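You operate a simulated robot arm through the tools that you are given. There is no shell and no other tool. Be economical: measure what you need, move in short steps, check, and stop when the job is done.

The job below is to be done with a simulated robot arm. You get a single attempt, and the scene is never put back.

## Task
Check the paste on the three flanged pipes on the bench and tray up the good work.
Fine: the covered one goes in the wire tray; paste the bare one at the dispenser, tray it too; leave the runny one.
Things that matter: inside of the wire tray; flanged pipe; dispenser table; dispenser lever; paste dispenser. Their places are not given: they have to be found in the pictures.

Only the result counts: the job must be done as asked and must still hold three seconds after the hand-in. Knocking over, shifting, dropping, spilling or breaking anything else fails it.

## Robot
A 7-joint arm with a two-finger parallel gripper, fixed in place. Base frame: the origin is at the foot of the arm, x ahead of it, y to its left, z up; the work surface is at about z = 90. Lengths are in cm, angles in degrees, forces in N, time in s.
With the tool pointing down near the work surface it reaches from about 30 to 74 cm from the base axis. Its first joint turns from -115.0 to 115.0 degrees. Payload 3.91 kg.
Tool frame: the origin (TCP) lies between the finger pads and is the grasp point; the fingertips stand 3 cm ahead of it; z points along the fingers, y is the line along which they close. The gripper opens to 11 cm. The fingers are 2 cm wide and 1 cm thick; the gripper's body (4.8 by 11.2 cm) begins 5.5 cm behind the TCP.
Orientation is told as [roll, pitch, yaw] about the base's x, y, z axes, in that order, counted from this pose: with the fingers straight down and closing along the base's y, the tool's x points along the base's -x, its y along +y and its z along -z.

## Interface
- The arm moves only by the tool servo_tool. Its argument "targets" is one flat list of numbers, 6 for each row, row after row: the shift along the tool's x, y, z in cm, then the turn, a rotation vector about the tool's x, y, z in degrees. In form: [x, y, z, wx, wy, wz, x, y, z, wx, wy, wz, ...]. A call has 1 to 8 rows; each row is the pose to reach, as a shift and turn from the pose commanded when the call began, along the tool's axes at that moment. "gripper" is the opening, from 0 (shut) to 1 (fully open), set as the call begins (left out, the last holds). Rows are played at 5 a second. More than 5 cm and 8.6 degrees between two rows, or a gripper value outside its range, and nothing of the call is played. A pose out of reach is approached as far as the arm can. The call stops where the force on the tool passes 40 N (or 10 N more than at its start, if that is more) or the arm is blocked; 0.2 s more then pass. The fingers move at their own pace (about 10.8 cm/s each) and stop on an object; they squeeze with about 30 N. The grip force told is the motor's: it shows also when the fingers shut on nothing. Time passes only in rows, and 0.2 s behind the last, so rows that repeat a pose let the fingers close. It gives the time, the measured TCP pose, the force on the tool (base axes), the opening and the grip force at its end, in the units of the frame above (readings bear some noise), and new pictures: "show" is both (left out), scene, wrist or none.
- Cameras (640 x 400 px; columns grow to the right, rows downward): "scene" is fixed at [22.02, -64.95, 145.57]; the picture's right is [0.97, -0.22, 0.00], its down [-0.06, -0.25, -0.97] and it looks along [0.22, 0.94, -0.25] (base axes); focal length 358 px, centre (320, 200). "wrist" rides on the gripper at [7.2, 1.7, -10.3] in the tool frame; the picture's right is [-0.23, 0.97, 0.00], its down [-0.76, -0.18, -0.62] and it looks along [-0.61, -0.14, 0.78] (tool axes); focal length 222 px, centre (320, 200).
- lift_body(by): slides the trunk up (or, below 0, down) by that many cm; the arm rides with it, the base frame stays. It gives what a move gives, with no picture.
- measure_at(camera, pixels): for up to 12 pixels [column, row] of the newest picture of that camera ("zoom" is the newest enlarged one), the place [x, y, z] in the base frame of the surface seen there, good to about 0.2 cm. The clock stands still meanwhile.
- enlarge(camera, box): a new picture of the part [left, top, right, bottom] of that camera's present view, enlarged. The clock stands still meanwhile.
- sign_off(): hands the job in; it is judged then, once.

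Work in short steps. Measure before you move; look again where a grasp or a placing could have gone wrong, and mend it. You have 80 turns and 170 pictures in all, those below and enlarged ones among them. Open the gripper and draw the arm clear of the work before you hand the job in, unless the task says otherwise; then end with one line.

The tools are called after "Request:" as name(argument=value, ...) on one line, values as JSON. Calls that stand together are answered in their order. servo_tool: Moves the arm, as the interface text tells. Its arguments: {"type":"object","properties":{"targets":{"type":"array","items":{"type":"number"}},"gripper":{"type":"number"},"show":{"type":"string","enum":["both","scene","wrist","none"]}},"required":["targets"]} The other tools are called the same way: lift_body (by) slides the trunk up or down; measure_at (camera, pixels) gives the place of the surface under pixels of a picture; enlarge (camera, box) takes an enlarged picture of a part of a camera's view; sign_off () hands the job in.

At the start:

```text
t: 0.0
position: [43.45, 18.1, 134.62]
tool_rot: [0.0, 0.0, 0.0]
contact_force: [0.8, 0.0, 0.0]
opening: 10.99
grip_force: 0.1
trunk travel left (down, up): [-90.0, 9.0]
```

scene: 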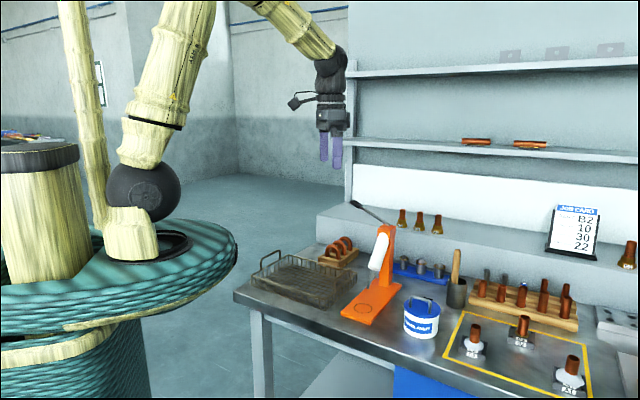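
wrist: 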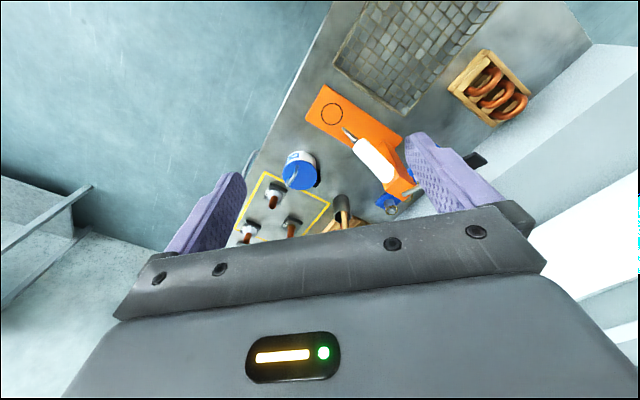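

The scene picture shows three pipes in the yellow frame near (472,340), (522,328), (570,370), the orange dispenser at (380,270) and the wire tray at (300,278). I enlarge these areas for detail.

Request:
enlarge(camera="scene", box=[440, 300, 600, 400])

Request:
enlarge(camera="scene", box=[240, 190, 440, 340])

Request:
measure_at(camera="scene", pixels=[[475, 325], [473, 345], [524, 318], [522, 340], [572, 358], [569, 378], [365, 308], [376, 255], [384, 228], [300, 283], [362, 208], [422, 300]])

```text
4.00 times, centred on (520, 350) of scene
```

zoom: 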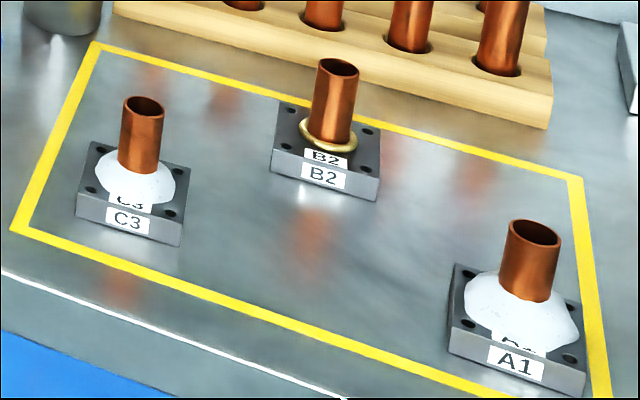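

```text
2.67 times, centred on (340, 265) of scene
```

zoom: 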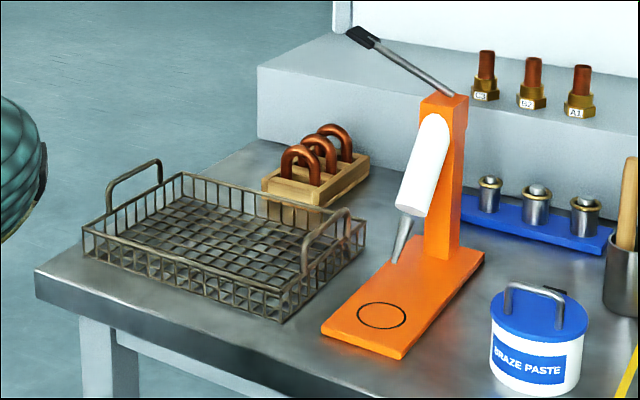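

```text
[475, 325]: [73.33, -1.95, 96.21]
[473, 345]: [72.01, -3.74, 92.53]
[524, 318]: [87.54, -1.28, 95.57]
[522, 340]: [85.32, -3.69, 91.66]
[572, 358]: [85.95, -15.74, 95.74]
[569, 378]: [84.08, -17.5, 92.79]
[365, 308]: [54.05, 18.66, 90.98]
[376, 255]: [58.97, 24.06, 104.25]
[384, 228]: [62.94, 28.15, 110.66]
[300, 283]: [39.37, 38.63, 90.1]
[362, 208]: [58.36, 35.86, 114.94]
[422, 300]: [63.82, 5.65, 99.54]
```

I need closer looks at the paste on C3, A1, B2, the job card at (575,230) and the lever at (370,212).

Request:
enlarge(camera="scene", box=[540, 195, 640, 265])

Request:
enlarge(camera="scene", box=[455, 315, 495, 365])

Request:
enlarge(camera="scene", box=[500, 305, 545, 355])

Request:
enlarge(camera="scene", box=[545, 345, 600, 400])

Request:
enlarge(camera="scene", box=[335, 190, 445, 260])

```text
5.71 times, centred on (590, 230) of scene
```

zoom: 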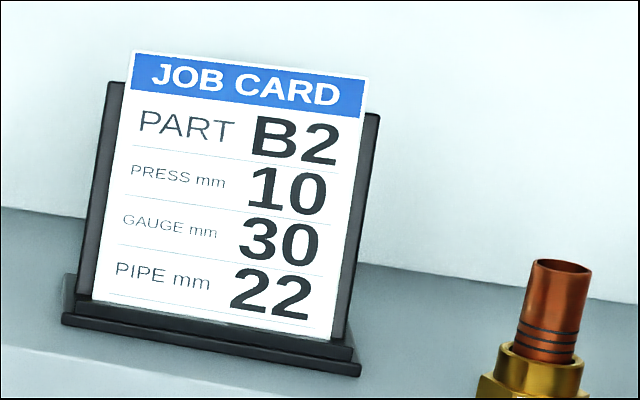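

```text
8.00 times, centred on (475, 340) of scene
```

zoom: 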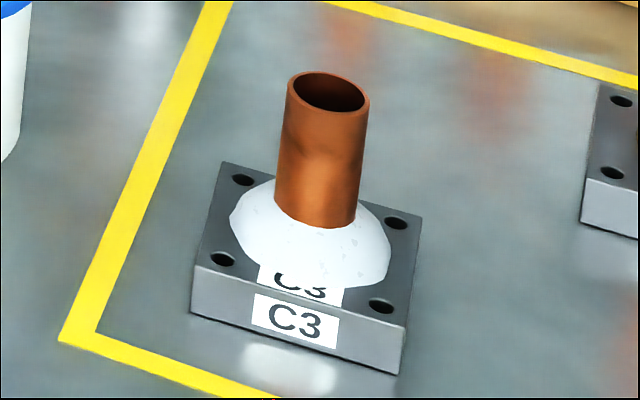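

```text
8.00 times, centred on (522, 330) of scene
```

zoom: 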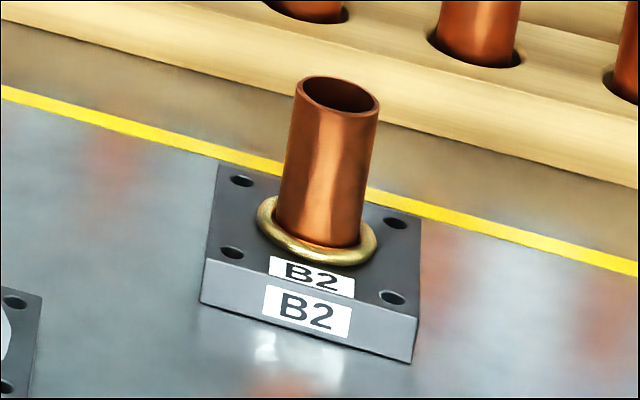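

```text
7.27 times, centred on (572, 372) of scene
```

zoom: 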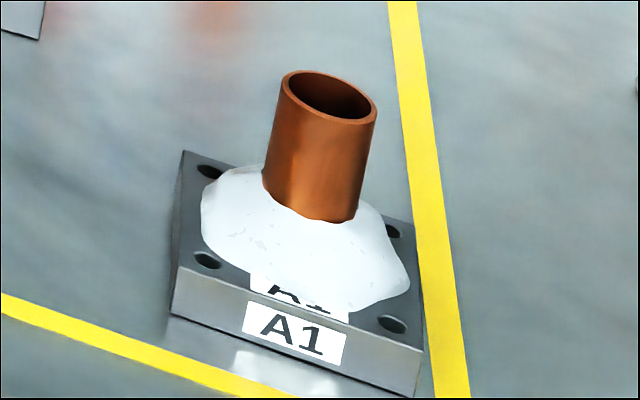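

```text
5.71 times, centred on (390, 225) of scene
```

zoom: 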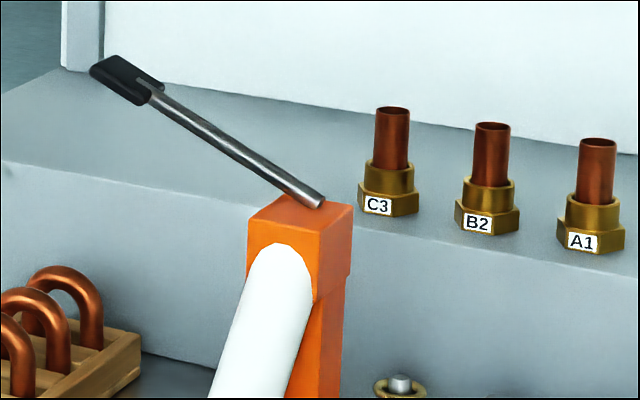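

C3 has a neat collar (covered), A1 is spread over its holes (runny), B2 is bare. The job card says press 10 mm for B2. I zoom in on the dispenser head to measure nozzle, circle and lever.

Request:
enlarge(camera="scene", box=[330, 195, 430, 335])

Request:
measure_at(camera="scene", pixels=[[369, 287], [371, 280], [355, 308], [371, 308], [362, 304], [363, 313], [384, 228], [357, 205], [372, 213], [382, 221], [341, 316], [372, 323]])

```text
2.86 times, centred on (380, 265) of scene
```

zoom: 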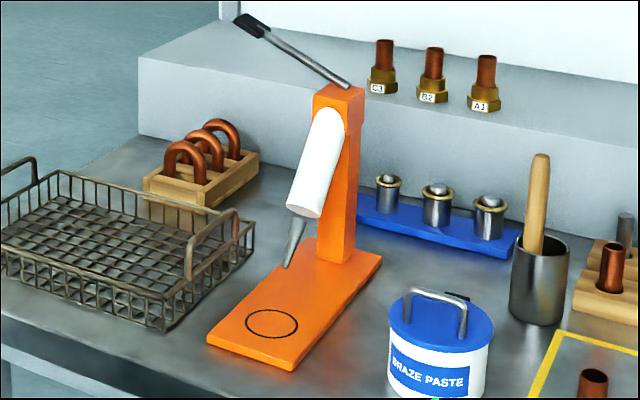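

```text
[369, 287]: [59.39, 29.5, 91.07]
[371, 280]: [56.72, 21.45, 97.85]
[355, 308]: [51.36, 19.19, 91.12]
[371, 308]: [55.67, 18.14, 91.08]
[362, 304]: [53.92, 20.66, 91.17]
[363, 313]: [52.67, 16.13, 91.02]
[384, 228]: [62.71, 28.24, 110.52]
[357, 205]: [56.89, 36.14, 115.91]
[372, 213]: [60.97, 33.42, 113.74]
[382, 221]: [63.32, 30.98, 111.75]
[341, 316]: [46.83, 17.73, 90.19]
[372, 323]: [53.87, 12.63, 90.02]
```

The nozzle tip sits at about (286,264) in the newest zoom; I measure it and its parts in the zoom.

Request:
measure_at(camera="zoom", pixels=[[287, 263], [289, 257], [294, 240], [300, 222], [245, 322], [298, 322], [272, 310], [272, 339], [245, 20], [262, 33], [347, 84], [340, 98]])

Request:
measure_at(camera="zoom", pixels=[[207, 339], [291, 365], [380, 256], [316, 240], [350, 130], [340, 200], [10, 278], [165, 325], [60, 190], [60, 175], [165, 328], [238, 215]])

```text
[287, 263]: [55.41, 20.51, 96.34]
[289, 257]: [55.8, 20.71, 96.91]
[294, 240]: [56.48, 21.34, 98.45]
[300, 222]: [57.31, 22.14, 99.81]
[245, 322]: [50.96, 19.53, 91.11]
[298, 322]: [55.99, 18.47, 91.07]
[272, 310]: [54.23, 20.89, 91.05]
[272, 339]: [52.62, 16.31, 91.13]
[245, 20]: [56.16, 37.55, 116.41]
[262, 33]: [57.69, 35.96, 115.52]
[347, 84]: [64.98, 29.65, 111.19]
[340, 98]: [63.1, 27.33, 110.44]
```

```text
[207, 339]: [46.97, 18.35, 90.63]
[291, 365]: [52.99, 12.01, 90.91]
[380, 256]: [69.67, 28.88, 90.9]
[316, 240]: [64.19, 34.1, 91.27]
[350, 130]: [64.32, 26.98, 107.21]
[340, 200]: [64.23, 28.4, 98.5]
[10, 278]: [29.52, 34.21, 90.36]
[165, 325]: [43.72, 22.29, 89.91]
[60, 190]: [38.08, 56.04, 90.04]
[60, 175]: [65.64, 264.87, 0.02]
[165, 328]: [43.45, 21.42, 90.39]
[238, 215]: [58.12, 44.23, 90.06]
```

Circle centre ≈ (53.5,18.7,91.1), nozzle tip ≈ (55.2,20.3,96). Now I zoom at the pipes for exact poses and check the shoulder height.

Request:
measure_at(camera="scene", pixels=[[148, 190], [130, 235], [165, 90], [275, 15], [330, 65], [335, 100]])

Request:
enlarge(camera="scene", box=[440, 300, 600, 400])

Request:
measure_at(camera="zoom", pixels=[[124, 108], [163, 108], [144, 120], [139, 98], [77, 216], [180, 244], [92, 142], [190, 168], [123, 180], [170, 180], [140, 150]])

Request:
measure_at(camera="zoom", pixels=[[318, 72], [357, 72], [337, 81], [338, 60], [270, 172], [375, 200], [281, 101], [380, 128], [335, 110], [302, 135], [330, 150], [356, 140]])

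```text
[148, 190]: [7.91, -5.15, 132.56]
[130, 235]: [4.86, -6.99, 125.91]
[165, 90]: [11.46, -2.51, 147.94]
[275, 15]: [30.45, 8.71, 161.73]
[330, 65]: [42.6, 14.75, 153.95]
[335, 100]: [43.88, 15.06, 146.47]
```

```text
4.00 times, centred on (520, 350) of scene
```

zoom: 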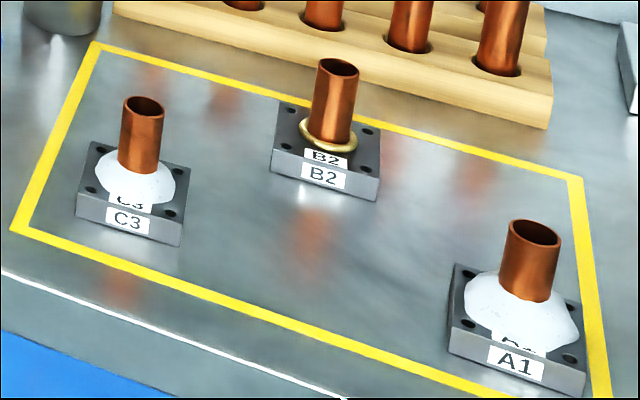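

```text
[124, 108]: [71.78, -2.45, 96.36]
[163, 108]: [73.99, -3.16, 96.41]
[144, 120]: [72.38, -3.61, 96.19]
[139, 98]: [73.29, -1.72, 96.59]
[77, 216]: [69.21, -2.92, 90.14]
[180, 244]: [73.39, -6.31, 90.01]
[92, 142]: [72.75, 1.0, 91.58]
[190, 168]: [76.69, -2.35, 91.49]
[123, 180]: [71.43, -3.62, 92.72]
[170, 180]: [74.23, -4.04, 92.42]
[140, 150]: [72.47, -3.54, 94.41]
```

```text
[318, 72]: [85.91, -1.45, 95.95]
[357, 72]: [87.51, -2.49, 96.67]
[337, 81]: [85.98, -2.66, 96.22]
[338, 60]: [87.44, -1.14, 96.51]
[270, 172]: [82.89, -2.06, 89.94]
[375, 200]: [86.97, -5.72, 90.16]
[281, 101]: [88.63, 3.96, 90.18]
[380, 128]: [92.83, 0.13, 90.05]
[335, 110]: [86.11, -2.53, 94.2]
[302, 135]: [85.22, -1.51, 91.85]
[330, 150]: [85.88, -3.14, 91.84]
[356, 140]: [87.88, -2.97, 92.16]
```

C3's pipe centre is ≈ (72.85,-2.6), top 96.5; B2's is ≈ (86.7,-1.9), which lies far out, so a lower shoulder (now ~z 133) will help. I lower the trunk 15 cm; the tool is clear of everything.

Request:
lift_body(by=-15)

Request:
enlarge(camera="scene", box=[230, 220, 370, 325])

```text
t: 1.8
position: [43.44, 18.09, 119.7]
tool_rot: [0.0, 0.1, 0.1]
contact_force: [-1.4, -0.2, 1.0]
opening: 11.0
grip_force: 0.1
trunk travel left (down, up): [-75.0, 24.0]
```

```text
3.81 times, centred on (300, 272) of scene
```

zoom: 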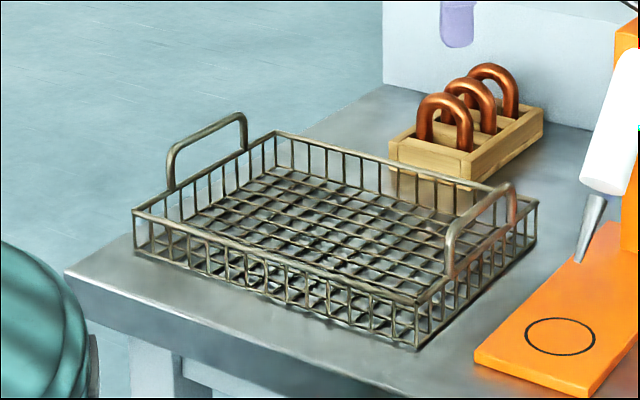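

Trunk is down with nothing touched. I measure the tray's rim corners, floor and handles in this zoom, and move at height towards C3.

Request:
measure_at(camera="zoom", pixels=[[136, 212], [276, 134], [535, 204], [419, 301], [418, 346], [136, 252], [300, 268], [280, 180], [400, 200], [242, 116], [170, 152], [448, 238]])

Request:
servo_tool(targets=[-4, -2.9, 0, 0, 0, 0, -8, -5.8, 0, 0, 0, 0, -12, -8.7, 0, 0, 0, 0, -16, -11.6, 0, 0, 0, 0, -20, -14.5, 0, 0, 0, 0, -24, -17.4, 0, 0, 0, 0, -27, -19.5, 0, 0, 0, 0, -29.4, -20.7, 2, 0, 0, 0], gripper=0.55)

```text
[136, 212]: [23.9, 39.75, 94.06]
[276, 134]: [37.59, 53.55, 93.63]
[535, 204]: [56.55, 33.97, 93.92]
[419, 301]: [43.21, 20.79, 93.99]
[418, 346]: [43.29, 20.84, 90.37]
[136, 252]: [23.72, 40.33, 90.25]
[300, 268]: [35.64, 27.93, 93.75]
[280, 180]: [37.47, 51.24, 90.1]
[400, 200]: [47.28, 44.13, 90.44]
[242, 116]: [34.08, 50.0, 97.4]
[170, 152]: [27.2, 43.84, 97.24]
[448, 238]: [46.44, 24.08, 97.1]
```

```text
t: 3.5
position: [73.04, -2.78, 117.59]
tool_rot: [0.0, 0.1, 0.0]
contact_force: [-0.2, 0.8, 0.8]
opening: 6.06
grip_force: 0.0
trunk travel left (down, up): [-75.0, 24.0]
```

scene: 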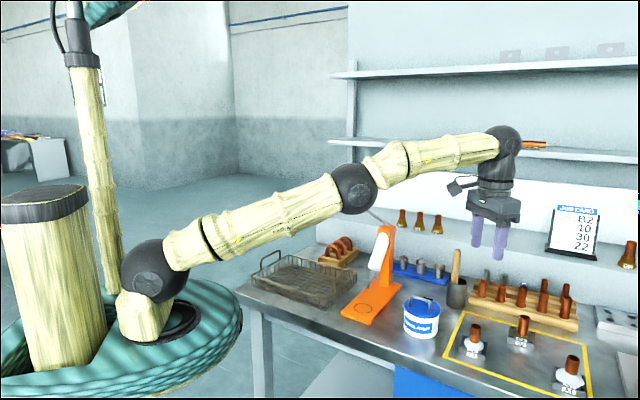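
wrist: 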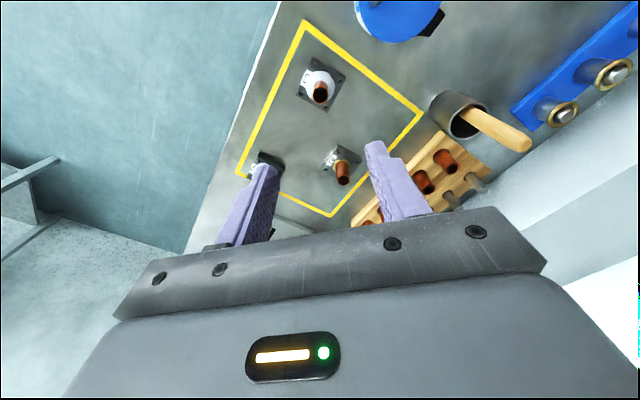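

Tray rim corners are (24,40), (37.6,53.6), (56.5,34), (43.2,20.8), centre ≈ (40.3,37.2). The tool is above C3; I go down in steps to z ≈ 103 first and check.

Request:
servo_tool(targets=[0.1, 0.1, 4, 0, 0, 0, 0.2, 0.15, 8, 0, 0, 0, 0.2, 0.15, 12, 0, 0, 0, 0.2, 0.15, 15, 0, 0, 0])

Request:
enlarge(camera="scene", box=[420, 240, 580, 380])

```text
t: 4.5
position: [72.64, -2.5, 102.55]
tool_rot: [-0.1, 0.1, 0.0]
contact_force: [-0.7, 0.9, 1.2]
opening: 6.04
grip_force: 0.0
trunk travel left (down, up): [-75.0, 24.0]
```

scene: 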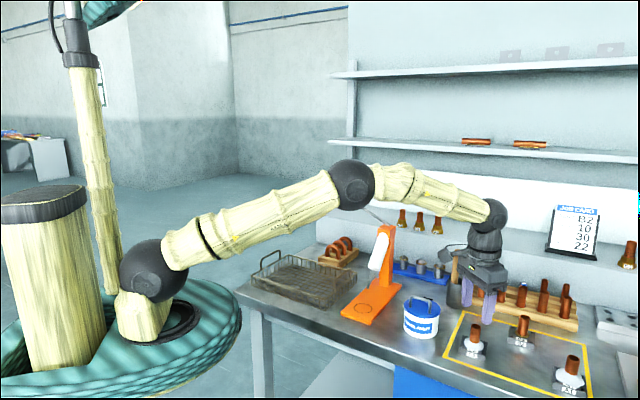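
wrist: 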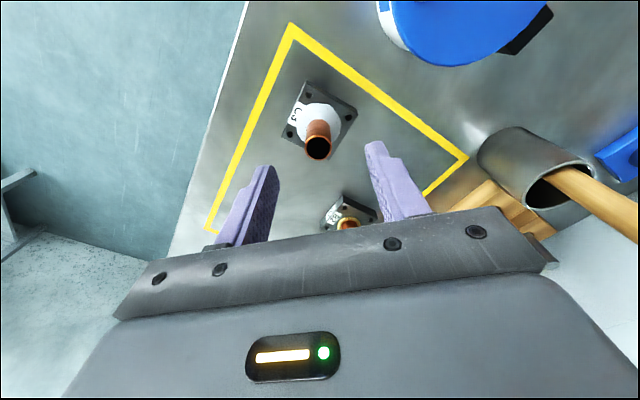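

```text
2.86 times, centred on (500, 310) of scene
```

zoom: 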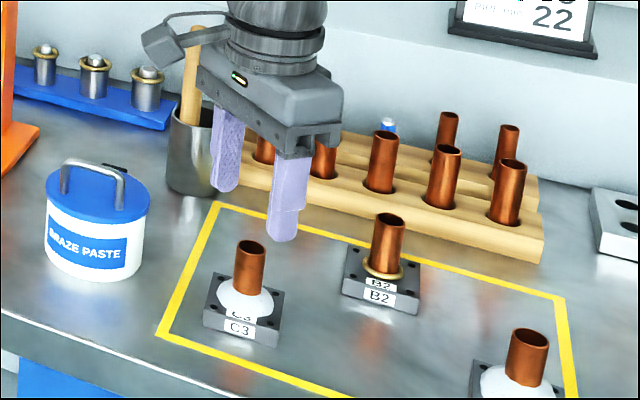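

The grasp line looks right; I check the wooden stick and cup clearance plus the rack behind B2, and refine C3's pipe top in the wrist image (318,147).

Request:
measure_at(camera="zoom", pixels=[[197, 35], [192, 80], [192, 150], [375, 175], [382, 215], [440, 215], [300, 195], [252, 248], [252, 270], [430, 180], [440, 150]])

Request:
measure_at(camera="wrist", pixels=[[306, 146], [330, 146], [318, 159], [318, 136], [297, 128], [340, 128], [350, 96], [310, 83], [285, 136], [492, 158], [575, 180], [455, 190]])

```text
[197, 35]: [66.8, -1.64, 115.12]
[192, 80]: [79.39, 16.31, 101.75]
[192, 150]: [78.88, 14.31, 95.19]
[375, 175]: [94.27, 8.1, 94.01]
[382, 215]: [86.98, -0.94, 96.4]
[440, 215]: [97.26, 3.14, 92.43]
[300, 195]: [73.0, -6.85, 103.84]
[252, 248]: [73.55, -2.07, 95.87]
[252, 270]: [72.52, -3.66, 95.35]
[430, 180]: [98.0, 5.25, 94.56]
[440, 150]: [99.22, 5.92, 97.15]
```

```text
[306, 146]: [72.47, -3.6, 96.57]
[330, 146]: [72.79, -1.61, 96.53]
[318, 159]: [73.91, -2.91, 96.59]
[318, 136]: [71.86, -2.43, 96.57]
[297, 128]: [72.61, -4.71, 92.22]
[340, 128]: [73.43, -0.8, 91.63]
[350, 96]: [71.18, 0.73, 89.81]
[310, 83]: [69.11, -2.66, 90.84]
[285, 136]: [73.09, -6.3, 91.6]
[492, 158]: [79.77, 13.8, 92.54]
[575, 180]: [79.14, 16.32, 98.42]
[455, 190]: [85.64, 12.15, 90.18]
```

Pipe centre confirmed ≈ (72.8,-2.6); clearances are good. I go down 6.2 cm so the tips end above the paste collar, then close.

Request:
servo_tool(targets=[-0.1, -0.1, 3, 0, 0, 0, -0.1, -0.1, 6.2, 0, 0, 0], show="scene")

Request:
servo_tool(targets=[0, 0, 0, 0, 0, 0, 0, 0, 0, 0, 0, 0, 0, 0, 0, 0, 0, 0, 0, 0, 0, 0, 0, 0], gripper=0)

```text
t: 5.2
position: [72.79, -2.55, 96.66]
tool_rot: [0.1, 0.0, 0.0]
contact_force: [0.8, -0.6, 0.4]
opening: 6.05
grip_force: 0.0
trunk travel left (down, up): [-75.0, 24.0]
```

scene: 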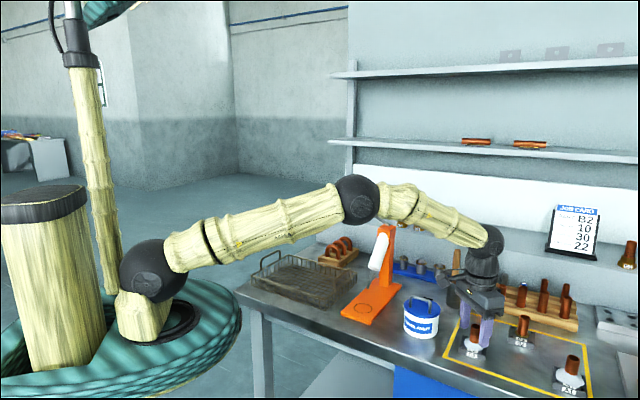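

```text
t: 6.2
position: [72.68, -2.42, 96.69]
tool_rot: [0.1, 0.0, 0.0]
contact_force: [0.2, -1.0, -0.5]
opening: 2.14
grip_force: 30.4
trunk travel left (down, up): [-75.0, 24.0]
```

scene: 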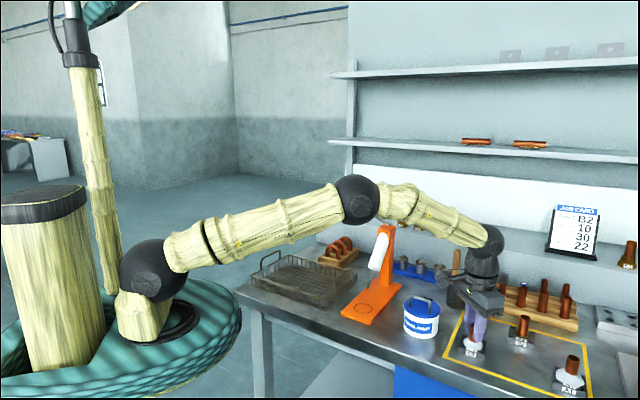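
wrist: 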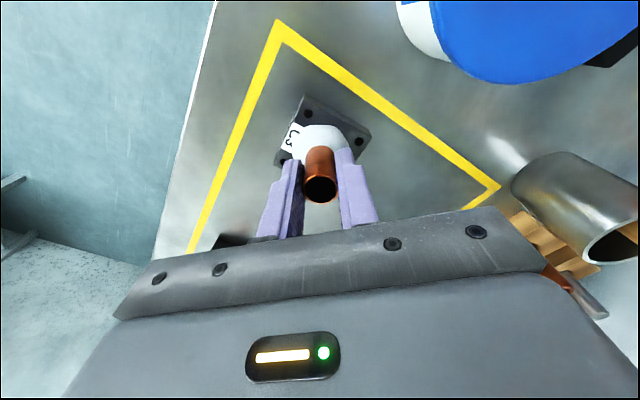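

C3 is gripped (opening 2.14, 30 N). I lift it 16 cm straight up and check.

Request:
servo_tool(targets=[0, 0, -2, 0, 0, 0, 0, 0, -6, 0, 0, 0, 0, 0, -10, 0, 0, 0, 0, 0, -13, 0, 0, 0, 0, 0, -16, 0, 0, 0], show="both")

```text
t: 7.3
position: [72.9, -2.44, 112.27]
tool_rot: [0.0, 0.1, 0.0]
contact_force: [0.1, 0.4, -3.5]
opening: 2.14
grip_force: 29.9
trunk travel left (down, up): [-75.0, 24.0]
```

scene: 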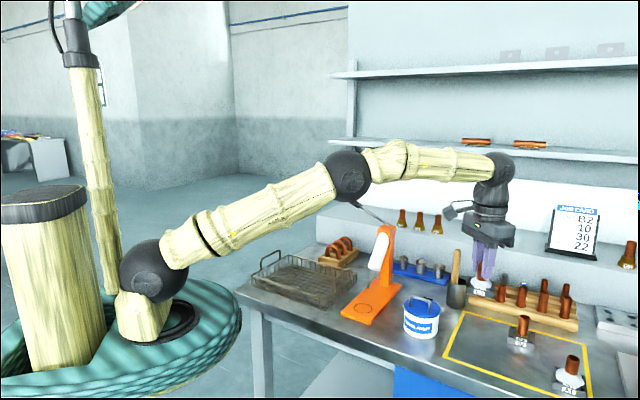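
wrist: 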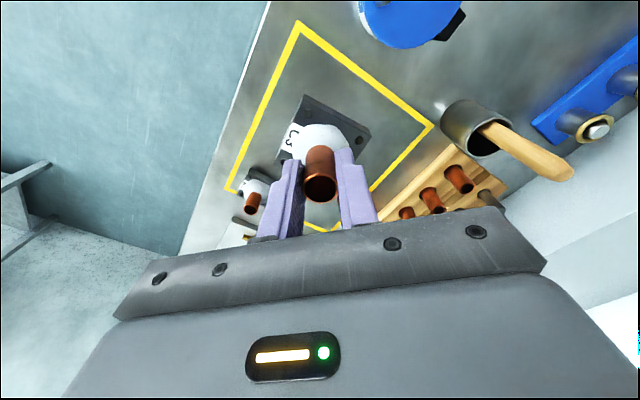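

The part hangs straight. I carry it back towards (43,5), keeping clear of the dispenser.

Request:
servo_tool(targets=[3.7, 0.2, 0, 0, 0, 0, 7.5, 0.5, 0, 0, 0, 0, 11.2, 1, 0, 0, 0, 0, 15, 2, 0, 0, 0, 0, 18.7, 3, 0, 0, 0, 0, 22.5, 4.5, 0, 0, 0, 0, 26.2, 6, 0, 0, 0, 0, 29.9, 7.4, 0, 0, 0, 0], show="none")

Request:
servo_tool(targets=[0.9, 4.6, 0, 0, 0, -5.6, 1.8, 9.2, 0, 0, 0, -11.2, 2.7, 13.8, 0, 0, 0, -16.8, 3.6, 18.4, 0, 0, 0, -22.4, 4.5, 23, 0, 0, 0, -28, 5.4, 27.6, 0, 0, 0, -33.6, 6.2, 32.2, 0, 0, 0, -39.2, 6.9, 36.5, 0, 0, 0, -45])

```text
t: 9.2
position: [42.53, 4.94, 112.27]
tool_rot: [0.0, 0.0, 0.0]
contact_force: [0.8, -0.4, -4.1]
opening: 2.13
grip_force: 30.4
trunk travel left (down, up): [-75.0, 24.0]
```

```text
t: 10.9
position: [35.63, 41.81, 112.39]
tool_rot: [0.0, 0.0, 45.1]
contact_force: [-0.6, 0.8, -3.7]
opening: 2.16
grip_force: 29.9
trunk travel left (down, up): [-75.0, 24.0]
```

scene: 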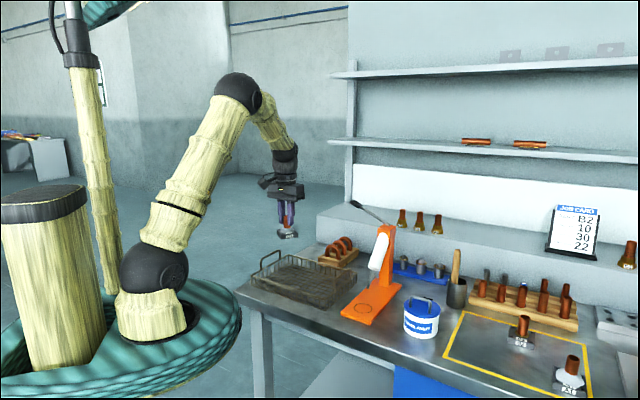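
wrist: 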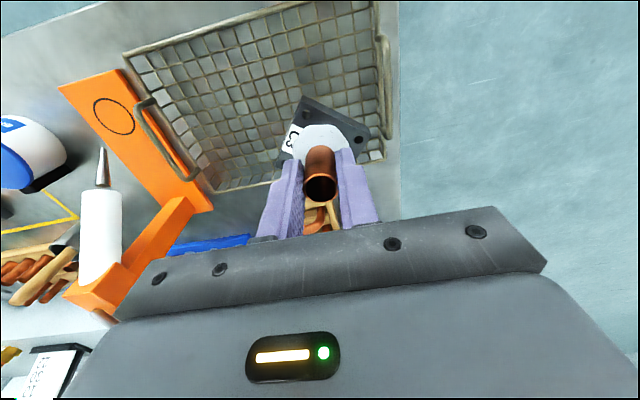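

Above the tray's far half; I shift 0.6 cm towards the middle and go down to just above the tray floor.

Request:
servo_tool(targets=[0, -0.6, 3, 0, 0, 0, 0, -0.6, 7, 0, 0, 0, 0, -0.6, 11, 0, 0, 0, 0, -0.6, 13.5, 0, 0, 0, 0, -0.6, 14.3, 0, 0, 0])

Request:
enlarge(camera="scene", box=[240, 220, 360, 310])

```text
t: 12.2
position: [36.37, 40.91, 98.01]
tool_rot: [0.0, 0.1, 45.0]
contact_force: [-0.2, 0.6, -2.6]
opening: 2.16
grip_force: 30.1
trunk travel left (down, up): [-75.0, 24.0]
```

scene: 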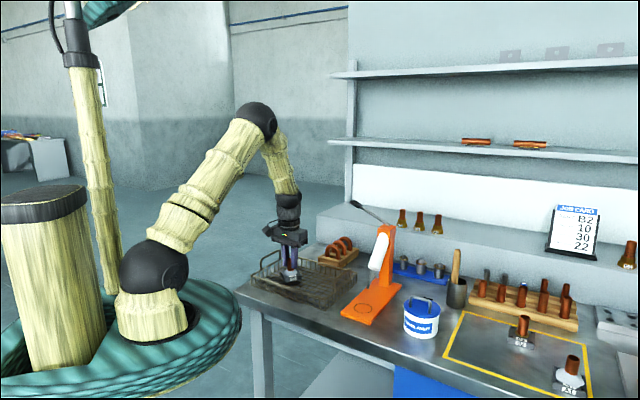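
wrist: 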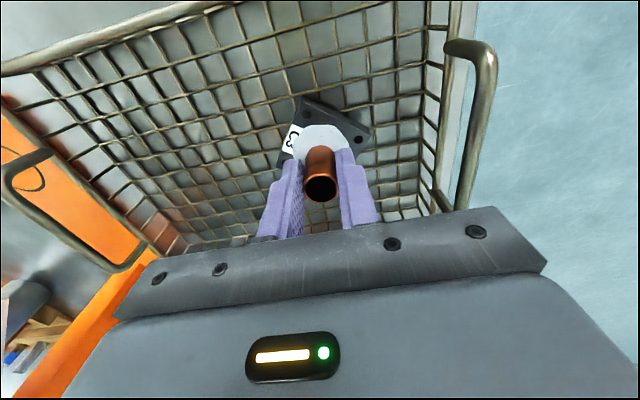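

```text
4.44 times, centred on (300, 265) of scene
```

zoom: 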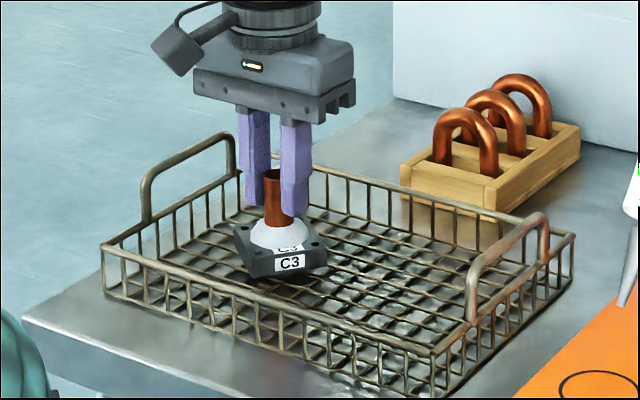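

Well inside the tray, about 1 cm above the mesh. I lower in small steps and watch the vertical force.

Request:
servo_tool(targets=[0, 0, 0.3, 0, 0, 0, 0, 0, 0.5, 0, 0, 0, 0, 0, 0.6, 0, 0, 0], show="none")

Request:
servo_tool(targets=[0, 0, 0.1, 0, 0, 0, 0, 0, 0.2, 0, 0, 0], show="none")

Request:
servo_tool(targets=[0, 0, 0.1, 0, 0, 0, 0, 0, 0.2, 0, 0, 0], show="none")

```text
t: 12.9
position: [36.29, 41.03, 97.37]
tool_rot: [-0.1, 0.0, 45.0]
contact_force: [0.4, 0.0, -3.8]
opening: 2.15
grip_force: 29.7
trunk travel left (down, up): [-75.0, 24.0]
```

```text
t: 13.6
position: [36.44, 40.94, 97.23]
tool_rot: [0.0, -0.1, 45.0]
contact_force: [-2.5, 0.5, 6.2]
opening: 2.15
grip_force: 30.0
trunk travel left (down, up): [-75.0, 24.0]
```

```text
t: 14.2
position: [36.43, 41.07, 97.23]
tool_rot: [0.0, -0.3, 45.0]
contact_force: [0.9, 1.1, 23.2]
opening: 2.17
grip_force: 30.0
trunk travel left (down, up): [-75.0, 24.0]
```

Contact is firm (force turned to +23 N). I back off 0.2 cm, open to about 5 cm, then retract up.

Request:
servo_tool(targets=[0, 0, -0.2, 0, 0, 0, 0, 0, -0.2, 0, 0, 0], show="none")

Request:
servo_tool(targets=[0, 0, 0, 0, 0, 0, 0, 0, 0, 0, 0, 0, 0, 0, -3, 0, 0, 0, 0, 0, -7, 0, 0, 0, 0, 0, -11, 0, 0, 0, 0, 0, -15, 0, 0, 0], gripper=0.5)

Request:
enlarge(camera="scene", box=[240, 220, 360, 310])

```text
t: 14.8
position: [36.38, 41.06, 97.3]
tool_rot: [0.0, 0.0, 45.0]
contact_force: [-0.7, 1.4, 11.1]
opening: 2.16
grip_force: 30.2
trunk travel left (down, up): [-75.0, 24.0]
```

```text
t: 16.1
position: [36.37, 40.9, 112.44]
tool_rot: [0.0, 0.0, 45.0]
contact_force: [0.8, 0.2, 0.3]
opening: 5.52
grip_force: 0.1
trunk travel left (down, up): [-75.0, 24.0]
```

scene: 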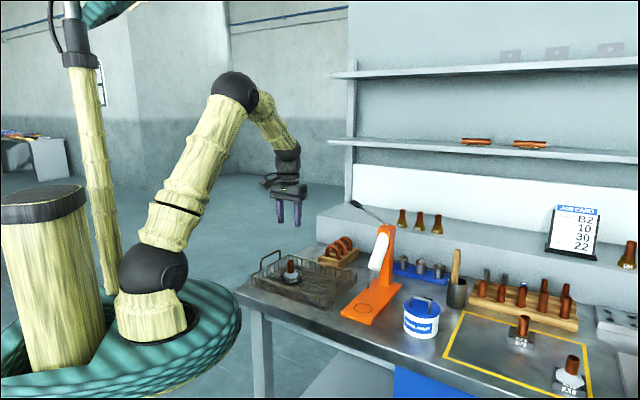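
wrist: 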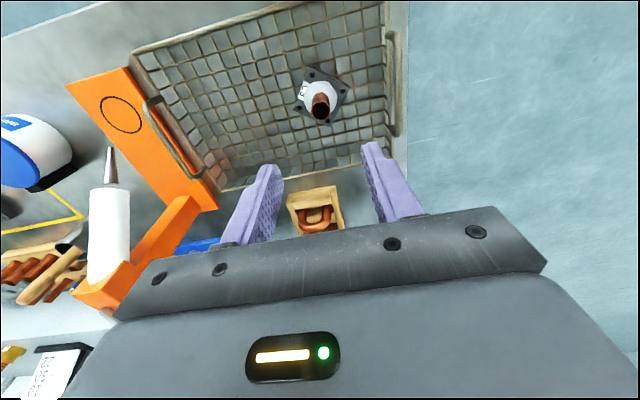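

```text
4.44 times, centred on (300, 265) of scene
```

zoom: 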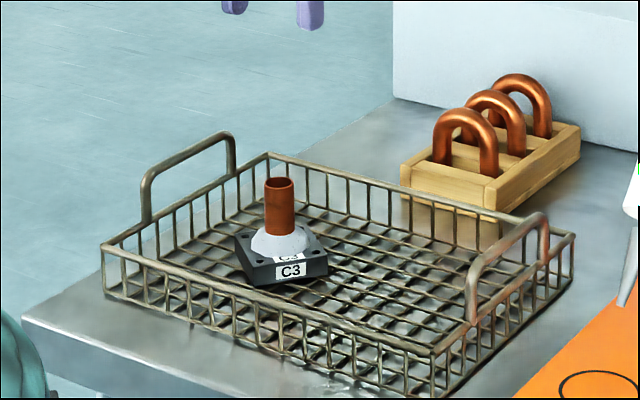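

C3 stands flat inside the tray. Now back to the waypoint (42.5,4.5) with yaw 0, then out towards B2.

Request:
servo_tool(targets=[2.7, -3.75, 0, 0, 0, 5.6, 5.35, -7.5, 0, 0, 0, 11.2, 8, -11.25, 0, 0, 0, 16.8, 10.7, -15, 0, 0, 0, 22.5, 13.4, -18.8, 0, 0, 0, 28.1, 16, -22.5, 0, 0, 0, 33.7, 18.7, -26.3, 0, 0, 0, 39.3, 21.4, -30.05, 0, 0, 0, 45], show="none")

Request:
servo_tool(targets=[-3.6, -0.8, 0, 0, 0, 0, -7.2, -1.6, 0, 0, 0, 0, -10.8, -2.4, 0, 0, 0, 0, -14.4, -3.2, 0, 0, 0, 0, -18, -4, 0, 0, 0, 0, -21.6, -4.8, 0, 0, 0, 0, -25.2, -5.6, 0, 0, 0, 0, -28.5, -6.4, 0, 0, 0, 0])

```text
t: 17.9
position: [42.52, 4.49, 112.25]
tool_rot: [-0.1, 0.0, 0.0]
contact_force: [0.3, -0.9, 1.7]
opening: 5.49
grip_force: 0.2
trunk travel left (down, up): [-75.0, 24.0]
```

```text
t: 19.8
position: [70.88, -1.98, 112.26]
tool_rot: [-0.1, 0.2, 0.0]
contact_force: [0.2, -0.2, 0.6]
opening: 5.49
grip_force: 0.1
trunk travel left (down, up): [-75.0, 24.0]
```

scene: 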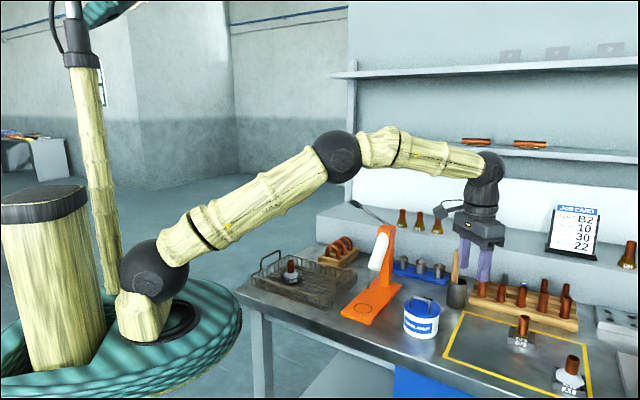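
wrist: 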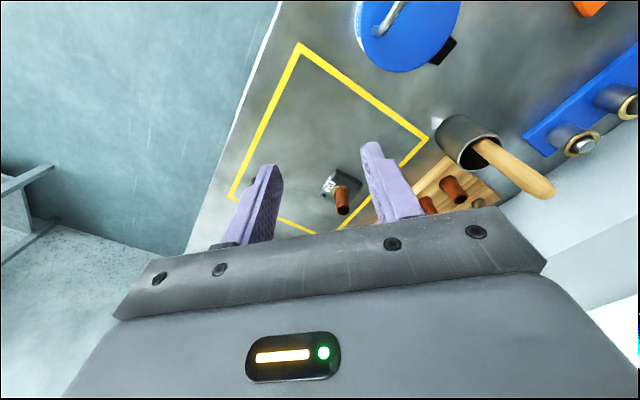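

B2 is in view at (340,200) in the wrist picture. I tilt 35° forward while moving to a pre-grasp point 10 cm back along the approach line.

Request:
servo_tool(targets=[-2, 0.05, 1.7, 0, -7, 0, -4, 0.1, 3.4, 0, -14, 0, -6, 0.1, 5.1, 0, -21, 0, -8, 0.1, 6.8, 0, -28, 0, -10.1, 0.1, 8.6, 0, -35, 0])

Request:
enlarge(camera="scene", box=[440, 250, 600, 390])

```text
t: 20.9
position: [81.13, -1.73, 103.56]
tool_rot: [-0.1, -35.0, 0.0]
contact_force: [-0.4, -1.2, -0.2]
opening: 5.5
grip_force: 0.0
trunk travel left (down, up): [-75.0, 24.0]
```

scene: 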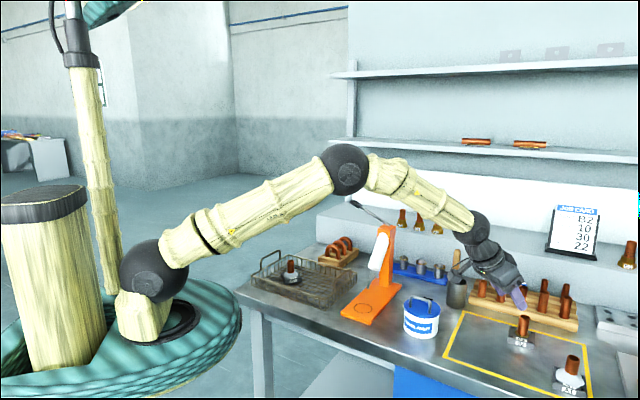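
wrist: 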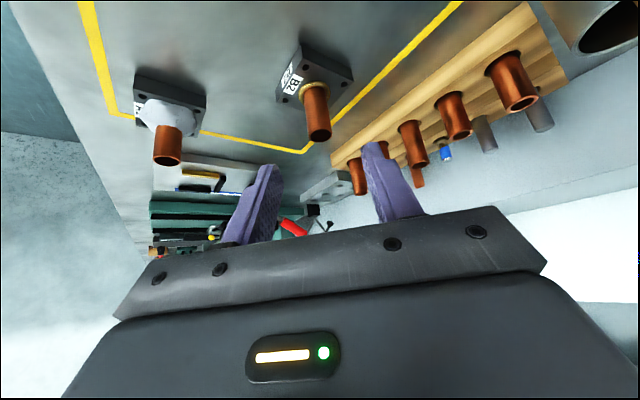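

```text
2.86 times, centred on (520, 320) of scene
```

zoom: 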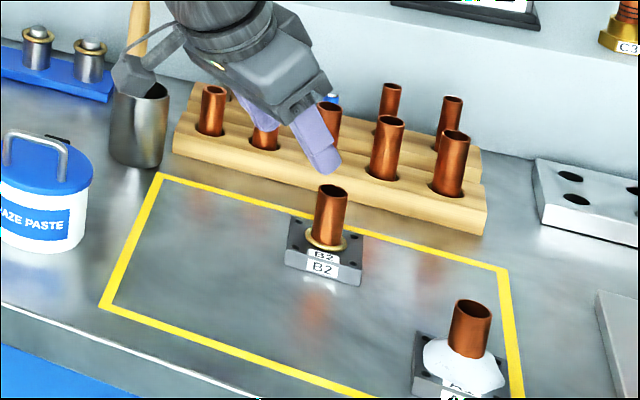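

I check B2's pipe rim in the wrist view (318,133), and the rack's pipes and front edge for clearance.

Request:
measure_at(camera="wrist", pixels=[[307, 133], [329, 131], [319, 142], [316, 97], [313, 115], [346, 160], [400, 130], [440, 100], [335, 150], [410, 128]])

Request:
measure_at(camera="zoom", pixels=[[210, 95], [265, 135], [330, 110], [319, 195], [345, 195], [331, 203], [332, 186], [330, 225], [220, 150], [400, 190]])

```text
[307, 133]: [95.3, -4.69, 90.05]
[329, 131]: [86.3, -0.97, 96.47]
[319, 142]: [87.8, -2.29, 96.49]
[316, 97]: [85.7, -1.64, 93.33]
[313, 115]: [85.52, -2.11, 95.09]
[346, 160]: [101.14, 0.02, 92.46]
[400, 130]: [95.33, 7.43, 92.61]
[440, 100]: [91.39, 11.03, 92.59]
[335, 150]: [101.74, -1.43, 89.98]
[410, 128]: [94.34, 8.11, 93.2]
```

```text
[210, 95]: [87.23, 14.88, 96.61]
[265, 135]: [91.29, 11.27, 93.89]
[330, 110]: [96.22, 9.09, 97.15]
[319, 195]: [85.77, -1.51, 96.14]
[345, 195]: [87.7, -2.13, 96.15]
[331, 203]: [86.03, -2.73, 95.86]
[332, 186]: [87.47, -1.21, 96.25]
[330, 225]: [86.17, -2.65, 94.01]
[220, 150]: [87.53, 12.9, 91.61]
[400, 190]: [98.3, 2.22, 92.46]
```

B2's axis ≈ (86.75,-1.95); the rack is well clear. I advance 10 cm along the tool axis, then close.

Request:
servo_tool(targets=[0, -0.15, 3.5, 0, 0, 0, 0, -0.15, 7, 0, 0, 0, 0, -0.15, 9, 0, 0, 0, 0, -0.15, 9.9, 0, 0, 0])

Request:
servo_tool(targets=[0, 0, 0, 0, 0, 0, 0, 0, 0, 0, 0, 0, 0, 0, 0, 0, 0, 0, 0, 0, 0, 0, 0, 0], gripper=0)

Request:
enlarge(camera="scene", box=[440, 250, 600, 390])

```text
t: 21.9
position: [86.67, -1.96, 95.58]
tool_rot: [0.1, -34.9, -0.1]
contact_force: [-0.7, -0.3, 0.6]
opening: 5.51
grip_force: 0.1
trunk travel left (down, up): [-75.0, 24.0]
```

scene: 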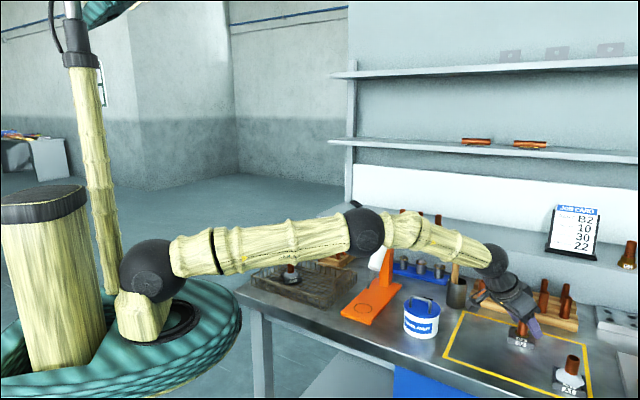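
wrist: 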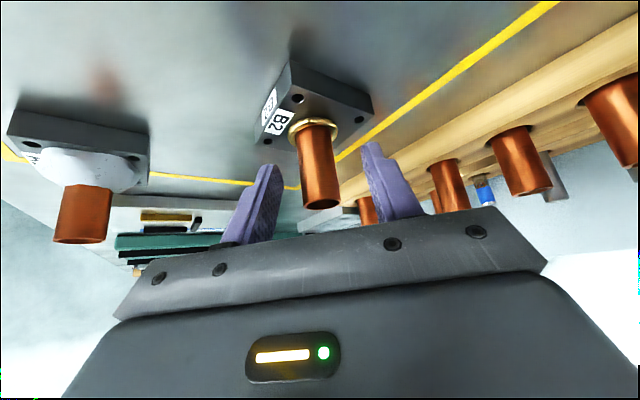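

```text
t: 22.9
position: [86.55, -1.99, 95.57]
tool_rot: [0.0, -35.0, 0.1]
contact_force: [0.5, -1.3, 0.3]
opening: 2.14
grip_force: 29.7
trunk travel left (down, up): [-75.0, 24.0]
```

scene: 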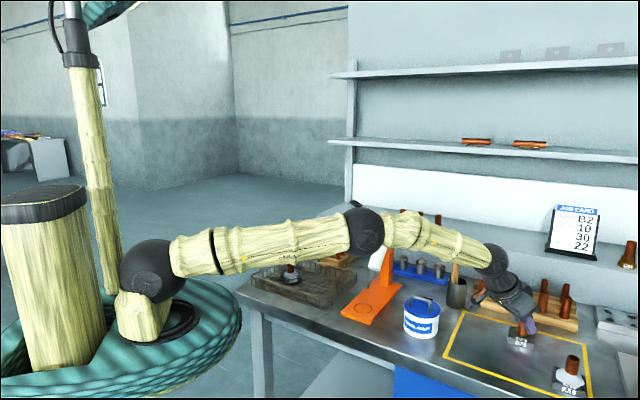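
wrist: 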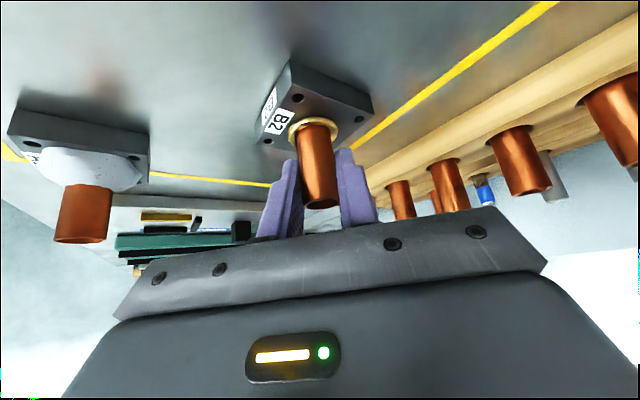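

```text
2.86 times, centred on (520, 320) of scene
```

zoom: 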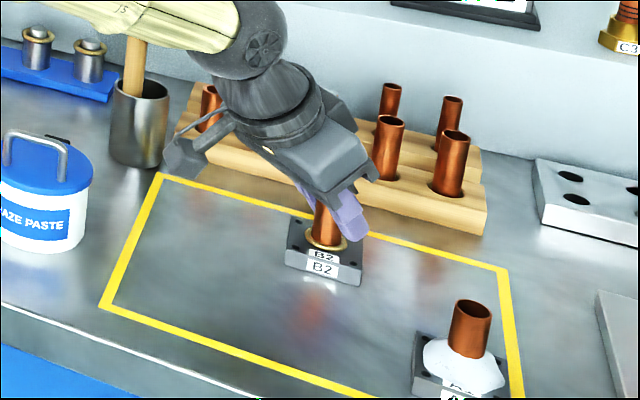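

B2 is gripped (2.14, 30 N). I lift it straight up 15 cm.

Request:
servo_tool(targets=[-1.15, 0, -1.64, 0, 0, 0, -3.44, 0, -4.91, 0, 0, 0, -5.74, 0, -8.19, 0, 0, 0, -7.5, 0, -10.7, 0, 0, 0, -8.61, 0, -12.29, 0, 0, 0])

```text
t: 24.1
position: [86.64, -1.66, 110.5]
tool_rot: [0.0, -34.8, 0.0]
contact_force: [-0.8, 0.5, -3.7]
opening: 2.15
grip_force: 29.8
trunk travel left (down, up): [-75.0, 24.0]
```

scene: 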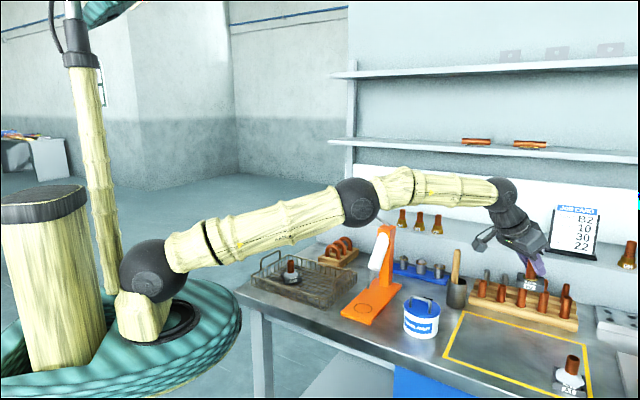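
wrist: 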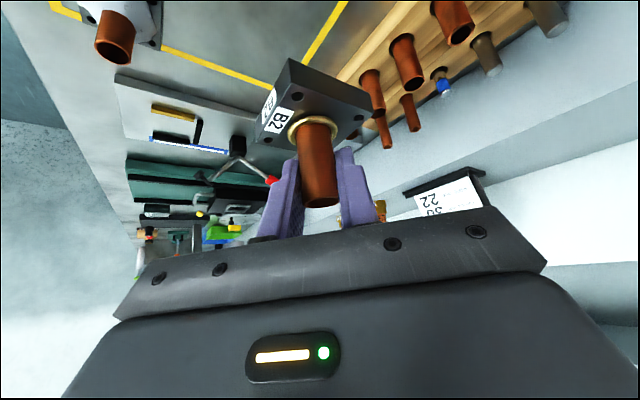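

B2 hangs upright with the tool tilted 35°. I carry it straight back over free space to x ≈ 50, then yaw to 44° at a staging point in front of the dispenser.

Request:
servo_tool(targets=[3.69, 0, -2.58, 0, 0, 0, 7.37, 0, -5.17, 0, 0, 0, 11.06, 0, -7.75, 0, 0, 0, 14.74, 0, -10.33, 0, 0, 0, 18.43, 0, -12.9, 0, 0, 0, 22.1, 0, -15.5, 0, 0, 0, 25.8, 0, -18.08, 0, 0, 0, 29.49, 0, -20.66, 0, 0, 0], show="scene")

Request:
servo_tool(targets=[0.77, 1.98, -0.54, -4.2, 0, -6, 1.53, 3.97, -1.07, -8.4, 0, -12, 2.3, 5.95, -1.61, -12.6, 0, -18, 3.06, 7.93, -2.14, -16.8, 0, -24, 3.83, 9.92, -2.68, -21, 0, -30, 4.59, 11.9, -3.21, -25.2, 0, -36])

```text
t: 25.9
position: [50.91, -2.0, 110.73]
tool_rot: [0.1, -35.1, 0.0]
contact_force: [-0.4, 0.3, -3.9]
opening: 2.14
grip_force: 30.0
trunk travel left (down, up): [-75.0, 24.0]
```

scene: 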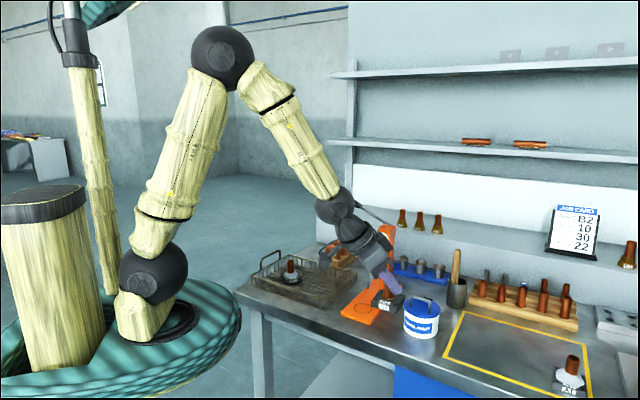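

```text
t: 27.4
position: [45.05, 9.99, 110.52]
tool_rot: [-0.1, -35.0, 44.1]
contact_force: [0.5, -0.3, -3.9]
opening: 2.14
grip_force: 30.1
trunk travel left (down, up): [-75.0, 24.0]
```

scene: 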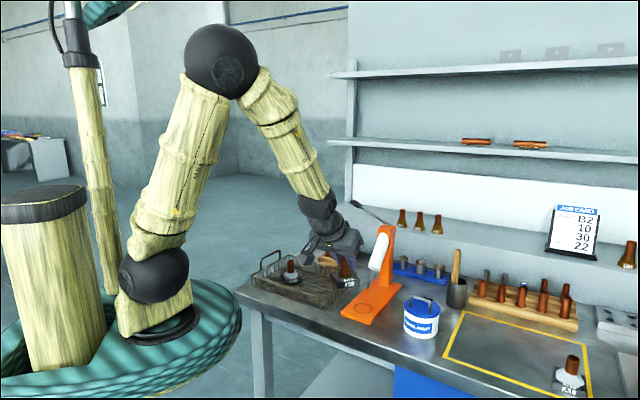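
wrist: 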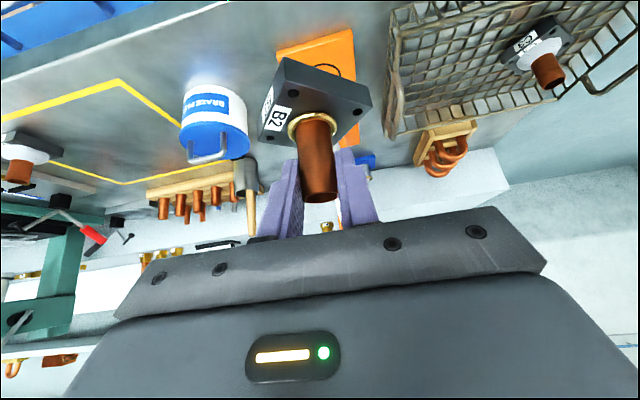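

Staging reached at yaw 44°, nothing near. I lower 13 cm here so the flange bottom is just under 1 cm above the dispenser plate level.

Request:
servo_tool(targets=[2.3, 0, 3.28, 0, 0, 0, 4.6, 0, 6.55, 0, 0, 0, 6.3, 0, 9.0, 0, 0, 0, 7.46, 0, 10.65, 0, 0, 0])

Request:
enlarge(camera="scene", box=[300, 230, 420, 330])

```text
t: 28.4
position: [45.2, 9.69, 97.42]
tool_rot: [0.1, -34.8, 44.0]
contact_force: [0.3, 0.0, -4.0]
opening: 2.15
grip_force: 30.3
trunk travel left (down, up): [-75.0, 24.0]
```

scene: 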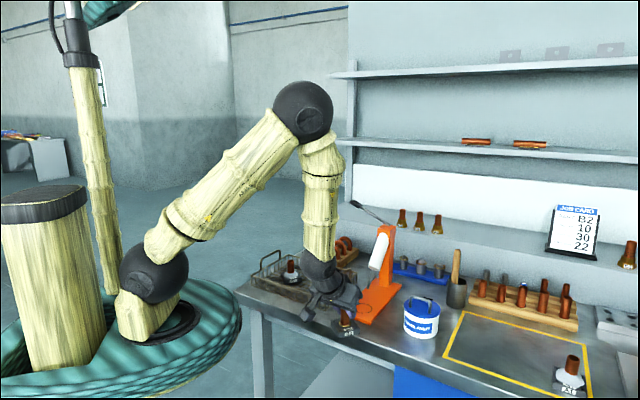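
wrist: 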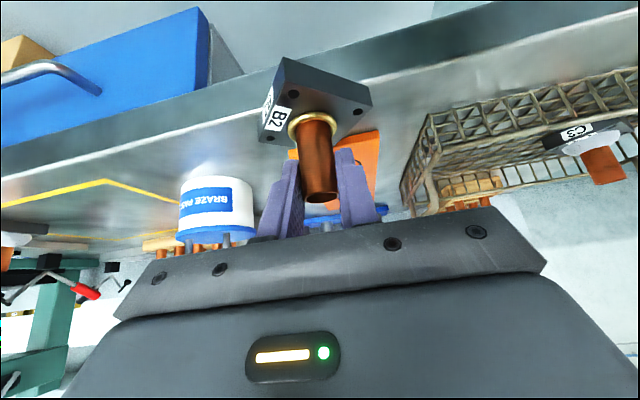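

```text
4.00 times, centred on (360, 280) of scene
```

zoom: 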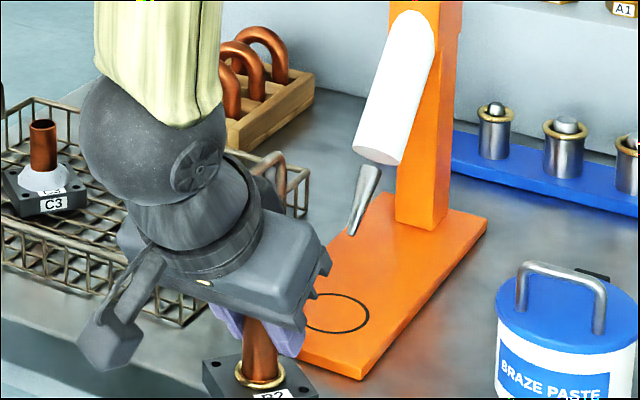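

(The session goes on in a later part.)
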